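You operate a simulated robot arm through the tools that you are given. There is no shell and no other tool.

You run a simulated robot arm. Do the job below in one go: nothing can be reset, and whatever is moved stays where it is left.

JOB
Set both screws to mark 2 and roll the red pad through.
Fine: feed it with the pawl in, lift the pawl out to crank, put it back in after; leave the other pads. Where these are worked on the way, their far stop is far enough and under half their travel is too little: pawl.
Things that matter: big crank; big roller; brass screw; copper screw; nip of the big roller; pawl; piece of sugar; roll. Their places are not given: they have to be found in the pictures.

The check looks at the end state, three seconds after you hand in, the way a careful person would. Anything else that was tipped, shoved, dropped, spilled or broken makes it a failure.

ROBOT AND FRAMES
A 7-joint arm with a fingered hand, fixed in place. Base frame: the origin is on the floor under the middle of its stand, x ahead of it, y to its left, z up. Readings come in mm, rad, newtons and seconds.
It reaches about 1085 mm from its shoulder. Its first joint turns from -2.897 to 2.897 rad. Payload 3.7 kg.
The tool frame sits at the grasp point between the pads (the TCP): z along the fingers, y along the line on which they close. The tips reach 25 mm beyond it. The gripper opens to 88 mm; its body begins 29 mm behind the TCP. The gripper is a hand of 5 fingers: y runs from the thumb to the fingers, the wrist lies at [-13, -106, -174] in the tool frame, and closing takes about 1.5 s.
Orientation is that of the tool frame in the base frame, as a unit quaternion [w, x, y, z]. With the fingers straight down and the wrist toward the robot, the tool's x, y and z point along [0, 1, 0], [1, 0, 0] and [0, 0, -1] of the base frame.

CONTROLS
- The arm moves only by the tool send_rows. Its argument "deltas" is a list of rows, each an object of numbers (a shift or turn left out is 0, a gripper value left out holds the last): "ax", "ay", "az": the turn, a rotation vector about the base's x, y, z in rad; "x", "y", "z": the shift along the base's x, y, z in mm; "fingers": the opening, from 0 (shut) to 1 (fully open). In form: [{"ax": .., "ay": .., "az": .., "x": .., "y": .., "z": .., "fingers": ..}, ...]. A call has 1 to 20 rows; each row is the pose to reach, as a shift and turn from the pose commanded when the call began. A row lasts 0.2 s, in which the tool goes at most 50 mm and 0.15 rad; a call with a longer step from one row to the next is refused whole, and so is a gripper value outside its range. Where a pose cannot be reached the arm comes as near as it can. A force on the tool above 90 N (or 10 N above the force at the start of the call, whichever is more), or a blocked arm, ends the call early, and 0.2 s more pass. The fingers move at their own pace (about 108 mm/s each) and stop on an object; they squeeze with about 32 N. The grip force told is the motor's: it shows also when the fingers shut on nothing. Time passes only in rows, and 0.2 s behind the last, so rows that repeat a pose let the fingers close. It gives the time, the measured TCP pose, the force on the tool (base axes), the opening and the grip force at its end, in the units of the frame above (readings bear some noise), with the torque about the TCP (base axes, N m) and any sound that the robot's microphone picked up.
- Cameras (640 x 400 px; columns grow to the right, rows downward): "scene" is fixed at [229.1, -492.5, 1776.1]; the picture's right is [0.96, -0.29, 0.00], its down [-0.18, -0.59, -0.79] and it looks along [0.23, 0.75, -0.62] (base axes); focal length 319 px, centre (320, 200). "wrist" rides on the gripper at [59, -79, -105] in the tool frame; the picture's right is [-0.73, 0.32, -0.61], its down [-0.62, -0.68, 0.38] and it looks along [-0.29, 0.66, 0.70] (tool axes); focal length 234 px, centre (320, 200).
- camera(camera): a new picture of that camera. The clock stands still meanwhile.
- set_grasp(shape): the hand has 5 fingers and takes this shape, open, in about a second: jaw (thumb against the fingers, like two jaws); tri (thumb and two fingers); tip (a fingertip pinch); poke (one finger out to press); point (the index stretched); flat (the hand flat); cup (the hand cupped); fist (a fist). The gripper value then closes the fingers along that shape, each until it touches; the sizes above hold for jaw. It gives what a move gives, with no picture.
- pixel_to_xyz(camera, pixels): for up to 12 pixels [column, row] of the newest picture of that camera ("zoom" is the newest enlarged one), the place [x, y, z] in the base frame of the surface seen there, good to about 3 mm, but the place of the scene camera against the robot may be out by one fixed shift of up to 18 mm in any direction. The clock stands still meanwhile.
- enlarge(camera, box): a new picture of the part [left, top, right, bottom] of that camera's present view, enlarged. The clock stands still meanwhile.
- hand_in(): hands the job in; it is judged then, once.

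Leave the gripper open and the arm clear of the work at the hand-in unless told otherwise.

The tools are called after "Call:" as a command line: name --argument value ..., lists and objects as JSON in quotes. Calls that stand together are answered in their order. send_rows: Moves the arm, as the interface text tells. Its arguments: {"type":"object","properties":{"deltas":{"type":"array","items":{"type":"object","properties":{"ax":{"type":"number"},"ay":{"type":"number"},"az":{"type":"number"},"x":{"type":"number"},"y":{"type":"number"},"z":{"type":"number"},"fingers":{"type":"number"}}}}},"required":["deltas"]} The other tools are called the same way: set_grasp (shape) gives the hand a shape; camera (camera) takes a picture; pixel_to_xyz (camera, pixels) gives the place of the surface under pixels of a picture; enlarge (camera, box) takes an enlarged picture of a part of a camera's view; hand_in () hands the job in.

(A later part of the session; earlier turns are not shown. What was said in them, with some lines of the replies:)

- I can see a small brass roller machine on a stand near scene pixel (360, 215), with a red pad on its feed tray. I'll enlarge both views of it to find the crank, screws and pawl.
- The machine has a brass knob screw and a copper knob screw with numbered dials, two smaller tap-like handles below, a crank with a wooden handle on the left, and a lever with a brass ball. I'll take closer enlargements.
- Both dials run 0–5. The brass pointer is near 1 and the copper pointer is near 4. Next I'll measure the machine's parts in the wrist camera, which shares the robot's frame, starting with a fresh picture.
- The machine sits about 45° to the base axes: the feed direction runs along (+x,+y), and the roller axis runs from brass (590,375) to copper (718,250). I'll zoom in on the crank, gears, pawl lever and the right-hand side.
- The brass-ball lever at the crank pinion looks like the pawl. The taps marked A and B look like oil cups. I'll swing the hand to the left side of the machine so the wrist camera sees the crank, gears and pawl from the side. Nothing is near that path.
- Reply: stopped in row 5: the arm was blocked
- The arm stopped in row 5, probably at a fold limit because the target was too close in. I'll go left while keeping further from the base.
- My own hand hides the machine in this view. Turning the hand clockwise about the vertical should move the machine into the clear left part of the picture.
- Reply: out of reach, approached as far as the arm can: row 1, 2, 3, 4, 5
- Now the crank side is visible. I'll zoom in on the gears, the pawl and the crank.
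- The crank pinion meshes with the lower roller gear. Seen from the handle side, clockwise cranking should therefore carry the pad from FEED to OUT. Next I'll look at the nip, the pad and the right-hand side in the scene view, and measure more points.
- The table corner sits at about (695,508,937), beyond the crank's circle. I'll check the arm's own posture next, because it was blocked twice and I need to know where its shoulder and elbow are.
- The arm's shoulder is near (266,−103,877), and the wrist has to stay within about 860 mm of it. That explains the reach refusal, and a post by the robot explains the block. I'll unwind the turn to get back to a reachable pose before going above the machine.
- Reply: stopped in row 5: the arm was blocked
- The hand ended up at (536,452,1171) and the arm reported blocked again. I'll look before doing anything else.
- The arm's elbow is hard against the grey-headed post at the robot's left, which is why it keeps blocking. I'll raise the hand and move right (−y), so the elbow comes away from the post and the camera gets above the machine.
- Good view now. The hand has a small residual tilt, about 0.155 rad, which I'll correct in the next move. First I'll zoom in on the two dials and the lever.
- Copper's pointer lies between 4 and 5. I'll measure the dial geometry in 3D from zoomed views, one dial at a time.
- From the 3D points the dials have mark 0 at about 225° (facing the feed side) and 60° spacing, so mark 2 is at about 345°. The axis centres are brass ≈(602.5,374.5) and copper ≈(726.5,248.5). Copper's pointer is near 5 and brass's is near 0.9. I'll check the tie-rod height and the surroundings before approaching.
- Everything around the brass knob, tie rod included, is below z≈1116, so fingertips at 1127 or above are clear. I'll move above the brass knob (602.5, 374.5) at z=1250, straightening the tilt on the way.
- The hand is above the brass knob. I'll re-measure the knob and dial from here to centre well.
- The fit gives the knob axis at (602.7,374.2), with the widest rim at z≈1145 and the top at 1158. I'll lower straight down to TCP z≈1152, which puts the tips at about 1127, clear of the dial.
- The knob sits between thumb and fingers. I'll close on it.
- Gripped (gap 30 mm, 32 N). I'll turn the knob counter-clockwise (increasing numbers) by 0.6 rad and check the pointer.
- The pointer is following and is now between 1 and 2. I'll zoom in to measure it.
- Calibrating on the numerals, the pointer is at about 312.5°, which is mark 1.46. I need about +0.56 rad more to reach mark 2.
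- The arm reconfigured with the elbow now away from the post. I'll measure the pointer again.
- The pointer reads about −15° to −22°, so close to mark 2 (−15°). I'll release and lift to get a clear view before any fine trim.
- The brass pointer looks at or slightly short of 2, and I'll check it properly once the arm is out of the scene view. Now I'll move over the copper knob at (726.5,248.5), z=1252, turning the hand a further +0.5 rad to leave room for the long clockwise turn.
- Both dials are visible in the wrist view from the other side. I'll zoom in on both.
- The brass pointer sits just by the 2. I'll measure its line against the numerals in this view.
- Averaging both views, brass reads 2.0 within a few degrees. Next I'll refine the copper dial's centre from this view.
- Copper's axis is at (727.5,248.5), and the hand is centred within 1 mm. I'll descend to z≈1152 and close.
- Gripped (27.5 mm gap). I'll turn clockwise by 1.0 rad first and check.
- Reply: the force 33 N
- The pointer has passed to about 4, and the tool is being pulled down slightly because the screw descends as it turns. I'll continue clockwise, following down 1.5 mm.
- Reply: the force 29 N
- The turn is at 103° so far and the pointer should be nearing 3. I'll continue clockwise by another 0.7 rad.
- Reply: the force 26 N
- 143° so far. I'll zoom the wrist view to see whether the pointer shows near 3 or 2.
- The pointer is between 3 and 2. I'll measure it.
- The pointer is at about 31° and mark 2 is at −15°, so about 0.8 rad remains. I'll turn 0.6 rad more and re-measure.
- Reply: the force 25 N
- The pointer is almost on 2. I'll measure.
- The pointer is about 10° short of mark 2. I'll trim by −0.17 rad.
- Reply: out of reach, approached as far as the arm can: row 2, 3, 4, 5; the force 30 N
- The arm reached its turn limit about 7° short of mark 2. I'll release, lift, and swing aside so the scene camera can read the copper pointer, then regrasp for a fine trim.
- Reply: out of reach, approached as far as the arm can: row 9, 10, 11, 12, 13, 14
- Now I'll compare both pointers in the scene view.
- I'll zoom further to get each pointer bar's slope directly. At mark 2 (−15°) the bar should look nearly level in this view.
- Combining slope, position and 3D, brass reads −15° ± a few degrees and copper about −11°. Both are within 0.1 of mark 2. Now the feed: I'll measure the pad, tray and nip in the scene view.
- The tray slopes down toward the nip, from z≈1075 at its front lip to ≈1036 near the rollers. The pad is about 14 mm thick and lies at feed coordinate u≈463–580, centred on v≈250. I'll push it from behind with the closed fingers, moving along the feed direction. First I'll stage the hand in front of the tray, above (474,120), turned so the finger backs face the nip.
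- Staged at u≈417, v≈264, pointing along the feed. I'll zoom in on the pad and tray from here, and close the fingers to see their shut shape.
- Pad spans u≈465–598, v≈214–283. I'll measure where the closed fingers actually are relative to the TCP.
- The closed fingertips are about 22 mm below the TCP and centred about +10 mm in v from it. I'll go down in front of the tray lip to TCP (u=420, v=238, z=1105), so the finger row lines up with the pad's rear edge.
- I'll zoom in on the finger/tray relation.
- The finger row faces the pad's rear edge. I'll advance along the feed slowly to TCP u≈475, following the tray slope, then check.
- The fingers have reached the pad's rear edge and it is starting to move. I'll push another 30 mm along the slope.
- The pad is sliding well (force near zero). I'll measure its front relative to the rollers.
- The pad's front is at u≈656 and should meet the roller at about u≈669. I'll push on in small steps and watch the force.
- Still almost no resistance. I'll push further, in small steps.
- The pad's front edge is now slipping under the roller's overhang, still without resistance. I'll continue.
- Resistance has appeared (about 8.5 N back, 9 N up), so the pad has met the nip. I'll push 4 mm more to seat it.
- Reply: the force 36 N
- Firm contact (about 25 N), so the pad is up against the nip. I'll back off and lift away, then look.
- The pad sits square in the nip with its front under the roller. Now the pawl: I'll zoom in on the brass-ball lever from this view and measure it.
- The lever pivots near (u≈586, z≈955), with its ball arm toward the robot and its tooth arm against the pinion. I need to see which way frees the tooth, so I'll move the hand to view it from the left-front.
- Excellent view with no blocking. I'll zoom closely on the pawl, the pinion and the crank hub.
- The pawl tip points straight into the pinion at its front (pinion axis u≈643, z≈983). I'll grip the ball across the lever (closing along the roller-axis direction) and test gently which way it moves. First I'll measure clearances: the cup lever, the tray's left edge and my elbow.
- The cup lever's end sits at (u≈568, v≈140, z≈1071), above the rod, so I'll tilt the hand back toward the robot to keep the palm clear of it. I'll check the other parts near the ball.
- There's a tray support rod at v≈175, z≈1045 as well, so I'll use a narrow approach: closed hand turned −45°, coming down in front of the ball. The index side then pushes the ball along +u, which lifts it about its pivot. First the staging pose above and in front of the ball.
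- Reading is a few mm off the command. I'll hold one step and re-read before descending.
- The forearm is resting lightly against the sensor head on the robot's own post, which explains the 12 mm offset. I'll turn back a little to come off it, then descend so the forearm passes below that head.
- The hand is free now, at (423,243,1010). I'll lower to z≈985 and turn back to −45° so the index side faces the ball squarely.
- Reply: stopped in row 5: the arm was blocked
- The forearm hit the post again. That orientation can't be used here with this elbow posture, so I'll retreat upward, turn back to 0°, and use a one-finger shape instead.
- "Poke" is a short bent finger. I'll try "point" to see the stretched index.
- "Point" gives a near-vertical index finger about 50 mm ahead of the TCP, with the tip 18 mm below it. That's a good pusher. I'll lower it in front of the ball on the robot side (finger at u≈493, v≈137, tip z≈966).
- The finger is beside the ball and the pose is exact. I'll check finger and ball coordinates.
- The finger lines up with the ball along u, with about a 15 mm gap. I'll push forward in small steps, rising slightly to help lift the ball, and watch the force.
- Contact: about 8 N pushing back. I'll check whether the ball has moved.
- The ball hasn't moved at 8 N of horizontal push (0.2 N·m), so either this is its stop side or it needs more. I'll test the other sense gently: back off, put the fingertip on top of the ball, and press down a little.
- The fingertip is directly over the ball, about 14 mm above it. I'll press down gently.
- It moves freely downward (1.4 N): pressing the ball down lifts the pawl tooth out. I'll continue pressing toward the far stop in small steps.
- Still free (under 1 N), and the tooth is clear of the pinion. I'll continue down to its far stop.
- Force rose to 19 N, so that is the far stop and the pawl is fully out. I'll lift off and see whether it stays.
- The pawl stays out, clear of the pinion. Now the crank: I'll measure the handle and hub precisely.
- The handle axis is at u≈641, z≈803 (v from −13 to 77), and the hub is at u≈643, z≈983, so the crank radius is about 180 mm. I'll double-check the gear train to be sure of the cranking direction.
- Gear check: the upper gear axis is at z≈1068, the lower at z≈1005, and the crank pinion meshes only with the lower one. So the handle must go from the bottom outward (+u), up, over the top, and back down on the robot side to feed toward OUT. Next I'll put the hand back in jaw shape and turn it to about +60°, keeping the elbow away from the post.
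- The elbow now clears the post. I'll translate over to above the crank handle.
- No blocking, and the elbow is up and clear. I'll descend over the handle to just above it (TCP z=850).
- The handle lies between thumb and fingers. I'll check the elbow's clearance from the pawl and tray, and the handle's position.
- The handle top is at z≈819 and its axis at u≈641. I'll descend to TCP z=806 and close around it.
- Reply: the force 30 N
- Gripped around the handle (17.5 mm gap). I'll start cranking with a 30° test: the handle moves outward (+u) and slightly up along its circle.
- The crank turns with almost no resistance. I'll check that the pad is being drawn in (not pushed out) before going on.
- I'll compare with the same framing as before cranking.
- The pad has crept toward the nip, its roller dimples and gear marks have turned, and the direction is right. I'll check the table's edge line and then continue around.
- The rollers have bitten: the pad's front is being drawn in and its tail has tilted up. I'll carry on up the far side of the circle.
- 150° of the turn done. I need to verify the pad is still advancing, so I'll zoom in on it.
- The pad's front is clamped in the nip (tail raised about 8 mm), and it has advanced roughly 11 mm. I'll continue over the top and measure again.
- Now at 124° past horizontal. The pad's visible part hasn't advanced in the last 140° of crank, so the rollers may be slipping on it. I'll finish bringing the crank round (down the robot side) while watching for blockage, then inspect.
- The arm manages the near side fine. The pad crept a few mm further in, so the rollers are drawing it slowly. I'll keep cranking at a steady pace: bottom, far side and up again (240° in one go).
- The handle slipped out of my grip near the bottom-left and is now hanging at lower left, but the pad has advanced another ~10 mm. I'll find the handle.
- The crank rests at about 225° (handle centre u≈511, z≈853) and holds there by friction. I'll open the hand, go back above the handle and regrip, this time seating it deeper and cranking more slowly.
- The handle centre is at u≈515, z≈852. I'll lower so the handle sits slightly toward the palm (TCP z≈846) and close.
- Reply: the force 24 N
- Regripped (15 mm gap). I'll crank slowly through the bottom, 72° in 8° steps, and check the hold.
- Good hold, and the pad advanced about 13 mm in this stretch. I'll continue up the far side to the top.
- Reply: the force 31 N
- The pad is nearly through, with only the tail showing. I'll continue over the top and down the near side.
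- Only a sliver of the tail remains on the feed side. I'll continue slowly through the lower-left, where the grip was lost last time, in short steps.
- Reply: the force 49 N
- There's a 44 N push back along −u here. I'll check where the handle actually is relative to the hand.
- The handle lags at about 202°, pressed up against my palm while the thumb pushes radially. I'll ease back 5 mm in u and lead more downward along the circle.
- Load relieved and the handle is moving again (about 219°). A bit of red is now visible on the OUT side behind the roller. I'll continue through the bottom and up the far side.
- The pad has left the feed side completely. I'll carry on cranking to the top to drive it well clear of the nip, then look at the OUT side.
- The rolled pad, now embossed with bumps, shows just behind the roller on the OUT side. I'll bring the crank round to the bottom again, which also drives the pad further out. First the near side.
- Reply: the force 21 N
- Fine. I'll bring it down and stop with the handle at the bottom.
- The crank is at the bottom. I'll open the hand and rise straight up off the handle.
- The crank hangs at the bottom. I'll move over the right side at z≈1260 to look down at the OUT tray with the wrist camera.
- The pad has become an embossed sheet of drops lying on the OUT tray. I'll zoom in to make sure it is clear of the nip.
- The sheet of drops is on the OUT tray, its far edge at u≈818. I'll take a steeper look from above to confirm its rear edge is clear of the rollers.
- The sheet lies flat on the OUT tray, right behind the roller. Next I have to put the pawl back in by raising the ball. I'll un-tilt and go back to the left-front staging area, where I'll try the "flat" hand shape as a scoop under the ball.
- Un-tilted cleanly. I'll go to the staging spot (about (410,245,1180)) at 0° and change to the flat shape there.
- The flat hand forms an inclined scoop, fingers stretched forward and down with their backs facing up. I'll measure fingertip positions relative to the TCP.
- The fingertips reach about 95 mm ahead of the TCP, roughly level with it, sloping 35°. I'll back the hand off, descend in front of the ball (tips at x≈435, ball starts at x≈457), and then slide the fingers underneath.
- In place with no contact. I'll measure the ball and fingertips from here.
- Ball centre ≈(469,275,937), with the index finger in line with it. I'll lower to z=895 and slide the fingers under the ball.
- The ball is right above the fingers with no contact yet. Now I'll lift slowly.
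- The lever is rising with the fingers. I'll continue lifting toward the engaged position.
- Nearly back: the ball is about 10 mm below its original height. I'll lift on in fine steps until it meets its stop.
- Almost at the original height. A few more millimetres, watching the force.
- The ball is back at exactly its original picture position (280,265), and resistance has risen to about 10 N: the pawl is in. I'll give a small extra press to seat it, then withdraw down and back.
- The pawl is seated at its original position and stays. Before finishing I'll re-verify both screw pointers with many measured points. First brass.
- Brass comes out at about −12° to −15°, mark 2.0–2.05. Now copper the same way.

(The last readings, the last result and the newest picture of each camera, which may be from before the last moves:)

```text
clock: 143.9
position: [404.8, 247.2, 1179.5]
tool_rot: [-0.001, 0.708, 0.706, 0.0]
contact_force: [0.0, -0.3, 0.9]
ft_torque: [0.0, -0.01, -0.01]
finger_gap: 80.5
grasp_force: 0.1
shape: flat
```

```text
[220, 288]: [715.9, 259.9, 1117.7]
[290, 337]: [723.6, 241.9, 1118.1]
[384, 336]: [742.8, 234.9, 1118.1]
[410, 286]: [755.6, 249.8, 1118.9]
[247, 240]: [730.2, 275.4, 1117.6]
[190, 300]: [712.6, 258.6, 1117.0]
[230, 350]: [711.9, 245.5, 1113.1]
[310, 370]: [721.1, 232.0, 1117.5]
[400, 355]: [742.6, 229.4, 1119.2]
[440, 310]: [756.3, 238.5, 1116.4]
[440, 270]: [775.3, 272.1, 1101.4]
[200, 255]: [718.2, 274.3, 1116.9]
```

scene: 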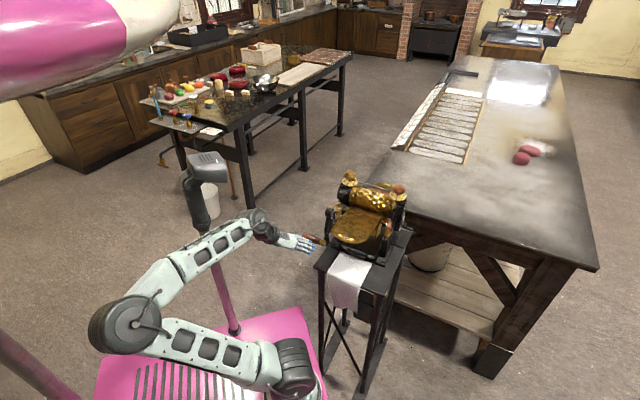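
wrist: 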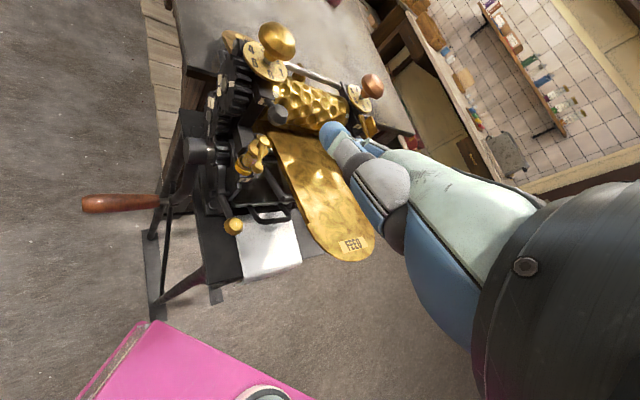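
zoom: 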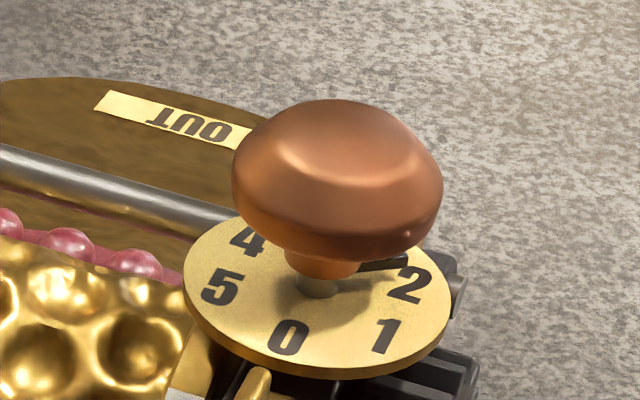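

Copper reads −14° (mark 2.0) and brass about −12° (mark 2.05), so both are on 2. I'll compare the pawl ball's measured position with its starting value and check the sheet once more.

Call:
pixel_to_xyz --camera "wrist" --pixels '[[233, 224], [226, 228], [240, 228], [233, 233], [222, 193], [224, 180]]'

Call:
enlarge --camera "wrist" --box '[195, 130, 255, 200]'

Call:
set_grasp --shape "jaw"

```text
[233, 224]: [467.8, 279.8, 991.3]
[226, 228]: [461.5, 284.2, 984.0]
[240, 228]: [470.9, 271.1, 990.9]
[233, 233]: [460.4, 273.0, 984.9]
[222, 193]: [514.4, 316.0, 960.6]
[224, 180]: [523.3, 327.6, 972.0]
```

```text
5.71 times, centred on (225, 165) of wrist
```

zoom: 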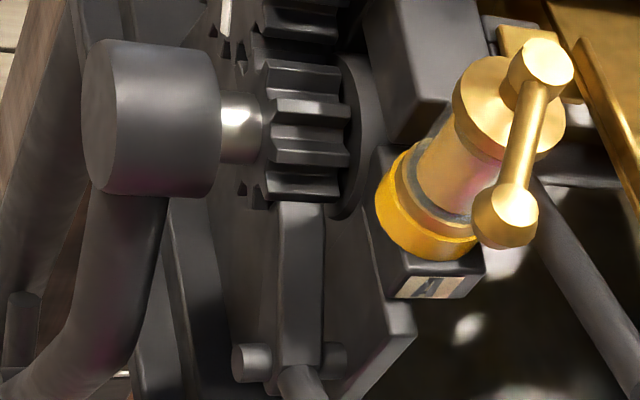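

```text
clock: 144.8
position: [403.9, 247.6, 1178.7]
tool_rot: [-0.002, 0.708, 0.706, 0.0]
contact_force: [-0.2, 0.1, 0.0]
ft_torque: [0.0, 0.01, 0.0]
finger_gap: 87.7
grasp_force: 0.1
shape: jaw
```

The pawl ball is at (468,280,991), identical to its starting place, with the tooth in the pinion. I'll retreat up and clear with the hand open, then take a last look over the whole scene.

Call:
send_rows --deltas '[{"z": 40, "x": -3, "y": 3, "fingers": 1}, {"z": 80, "x": -8, "y": 8, "fingers": 1}, {"z": 120, "x": -14, "y": 14, "fingers": 1}, {"z": 160, "x": -20, "y": 20, "fingers": 1}, {"z": 190, "x": -25, "y": 25, "fingers": 1}, {"z": 190, "x": -25, "y": 25, "fingers": 1}]'

Call:
camera --camera "scene"

Call:
camera --camera "wrist"

Call:
enlarge --camera "scene" --box '[290, 160, 430, 290]'

Call:
enlarge --camera "wrist" --box '[120, 60, 360, 300]'

```text
clock: 146.2
position: [379.0, 271.6, 1367.0]
tool_rot: [-0.002, 0.708, 0.706, 0.0]
contact_force: [0.1, 0.9, 0.1]
ft_torque: [-0.01, -0.03, -0.02]
finger_gap: 88.0
grasp_force: 0.1
shape: jaw
```

```text
taken
```

scene: 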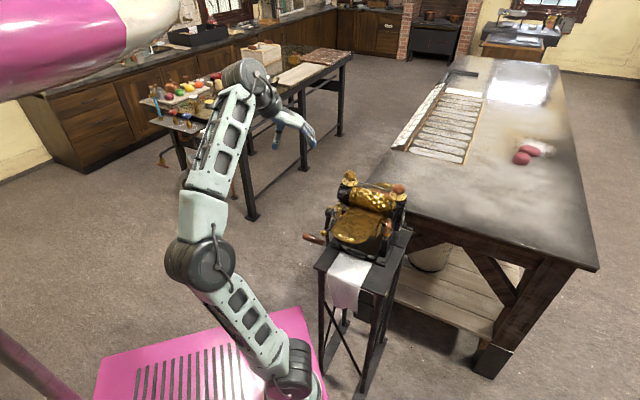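

```text
taken
```

wrist: 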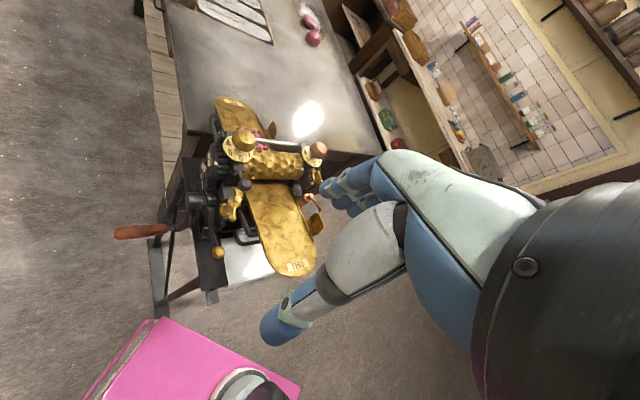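

```text
3.08 times, centred on (360, 225) of scene
```

zoom: 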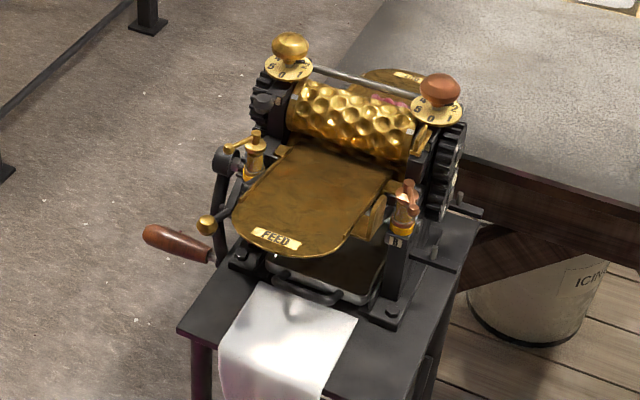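

```text
1.67 times, centred on (240, 180) of wrist
```

zoom: 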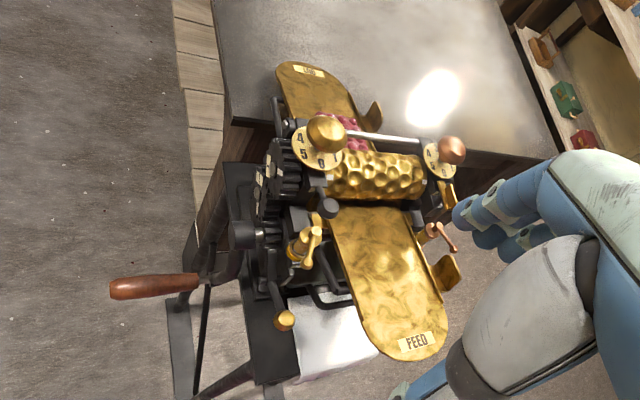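

The work is finished:
- **Screws:** both on mark 2.
- **Pad:** rolled through, and now lying on the OUT tray as a sheet of drops.
- **Pawl:** back in at its original place.
- **Crank:** hanging at the bottom.
- **Rest of the scene:** the other pads and levers look untouched, and the hand is open and clear.

I'll hand it in.

Call:
hand_in

```text
The job is handed in.
```

I set both screws to mark 2, rolled the red pad through, and handed the job in; I haven't seen a result from the check.

- **Screws:** my last readings put brass at about 2.05 and copper at about 2.0. Earlier readings from other angles varied by up to about 0.15 of a mark either way.
- **Pad:** I fed it with the pawl in, then lifted the pawl out and cranked. The pad is now a sheet of drops on the OUT tray. Its back edge looks just clear of the rollers, though part of that edge was hidden from every view I had.
- **Pawl:** it went to its far stop while I cranked and is now back in, measured at its starting position.
- **Crank:** it hangs at the bottom as it did at the start. The handle slipped out of my grip once partway through; I gripped it again and finished the turns.
- **Contact with the post:** the arm pressed against the grey-headed post on the pink base several times early on. The post looks unmoved in the last pictures, but I didn't measure it.

The other pads look untouched. The hand is open and clear of the machine.
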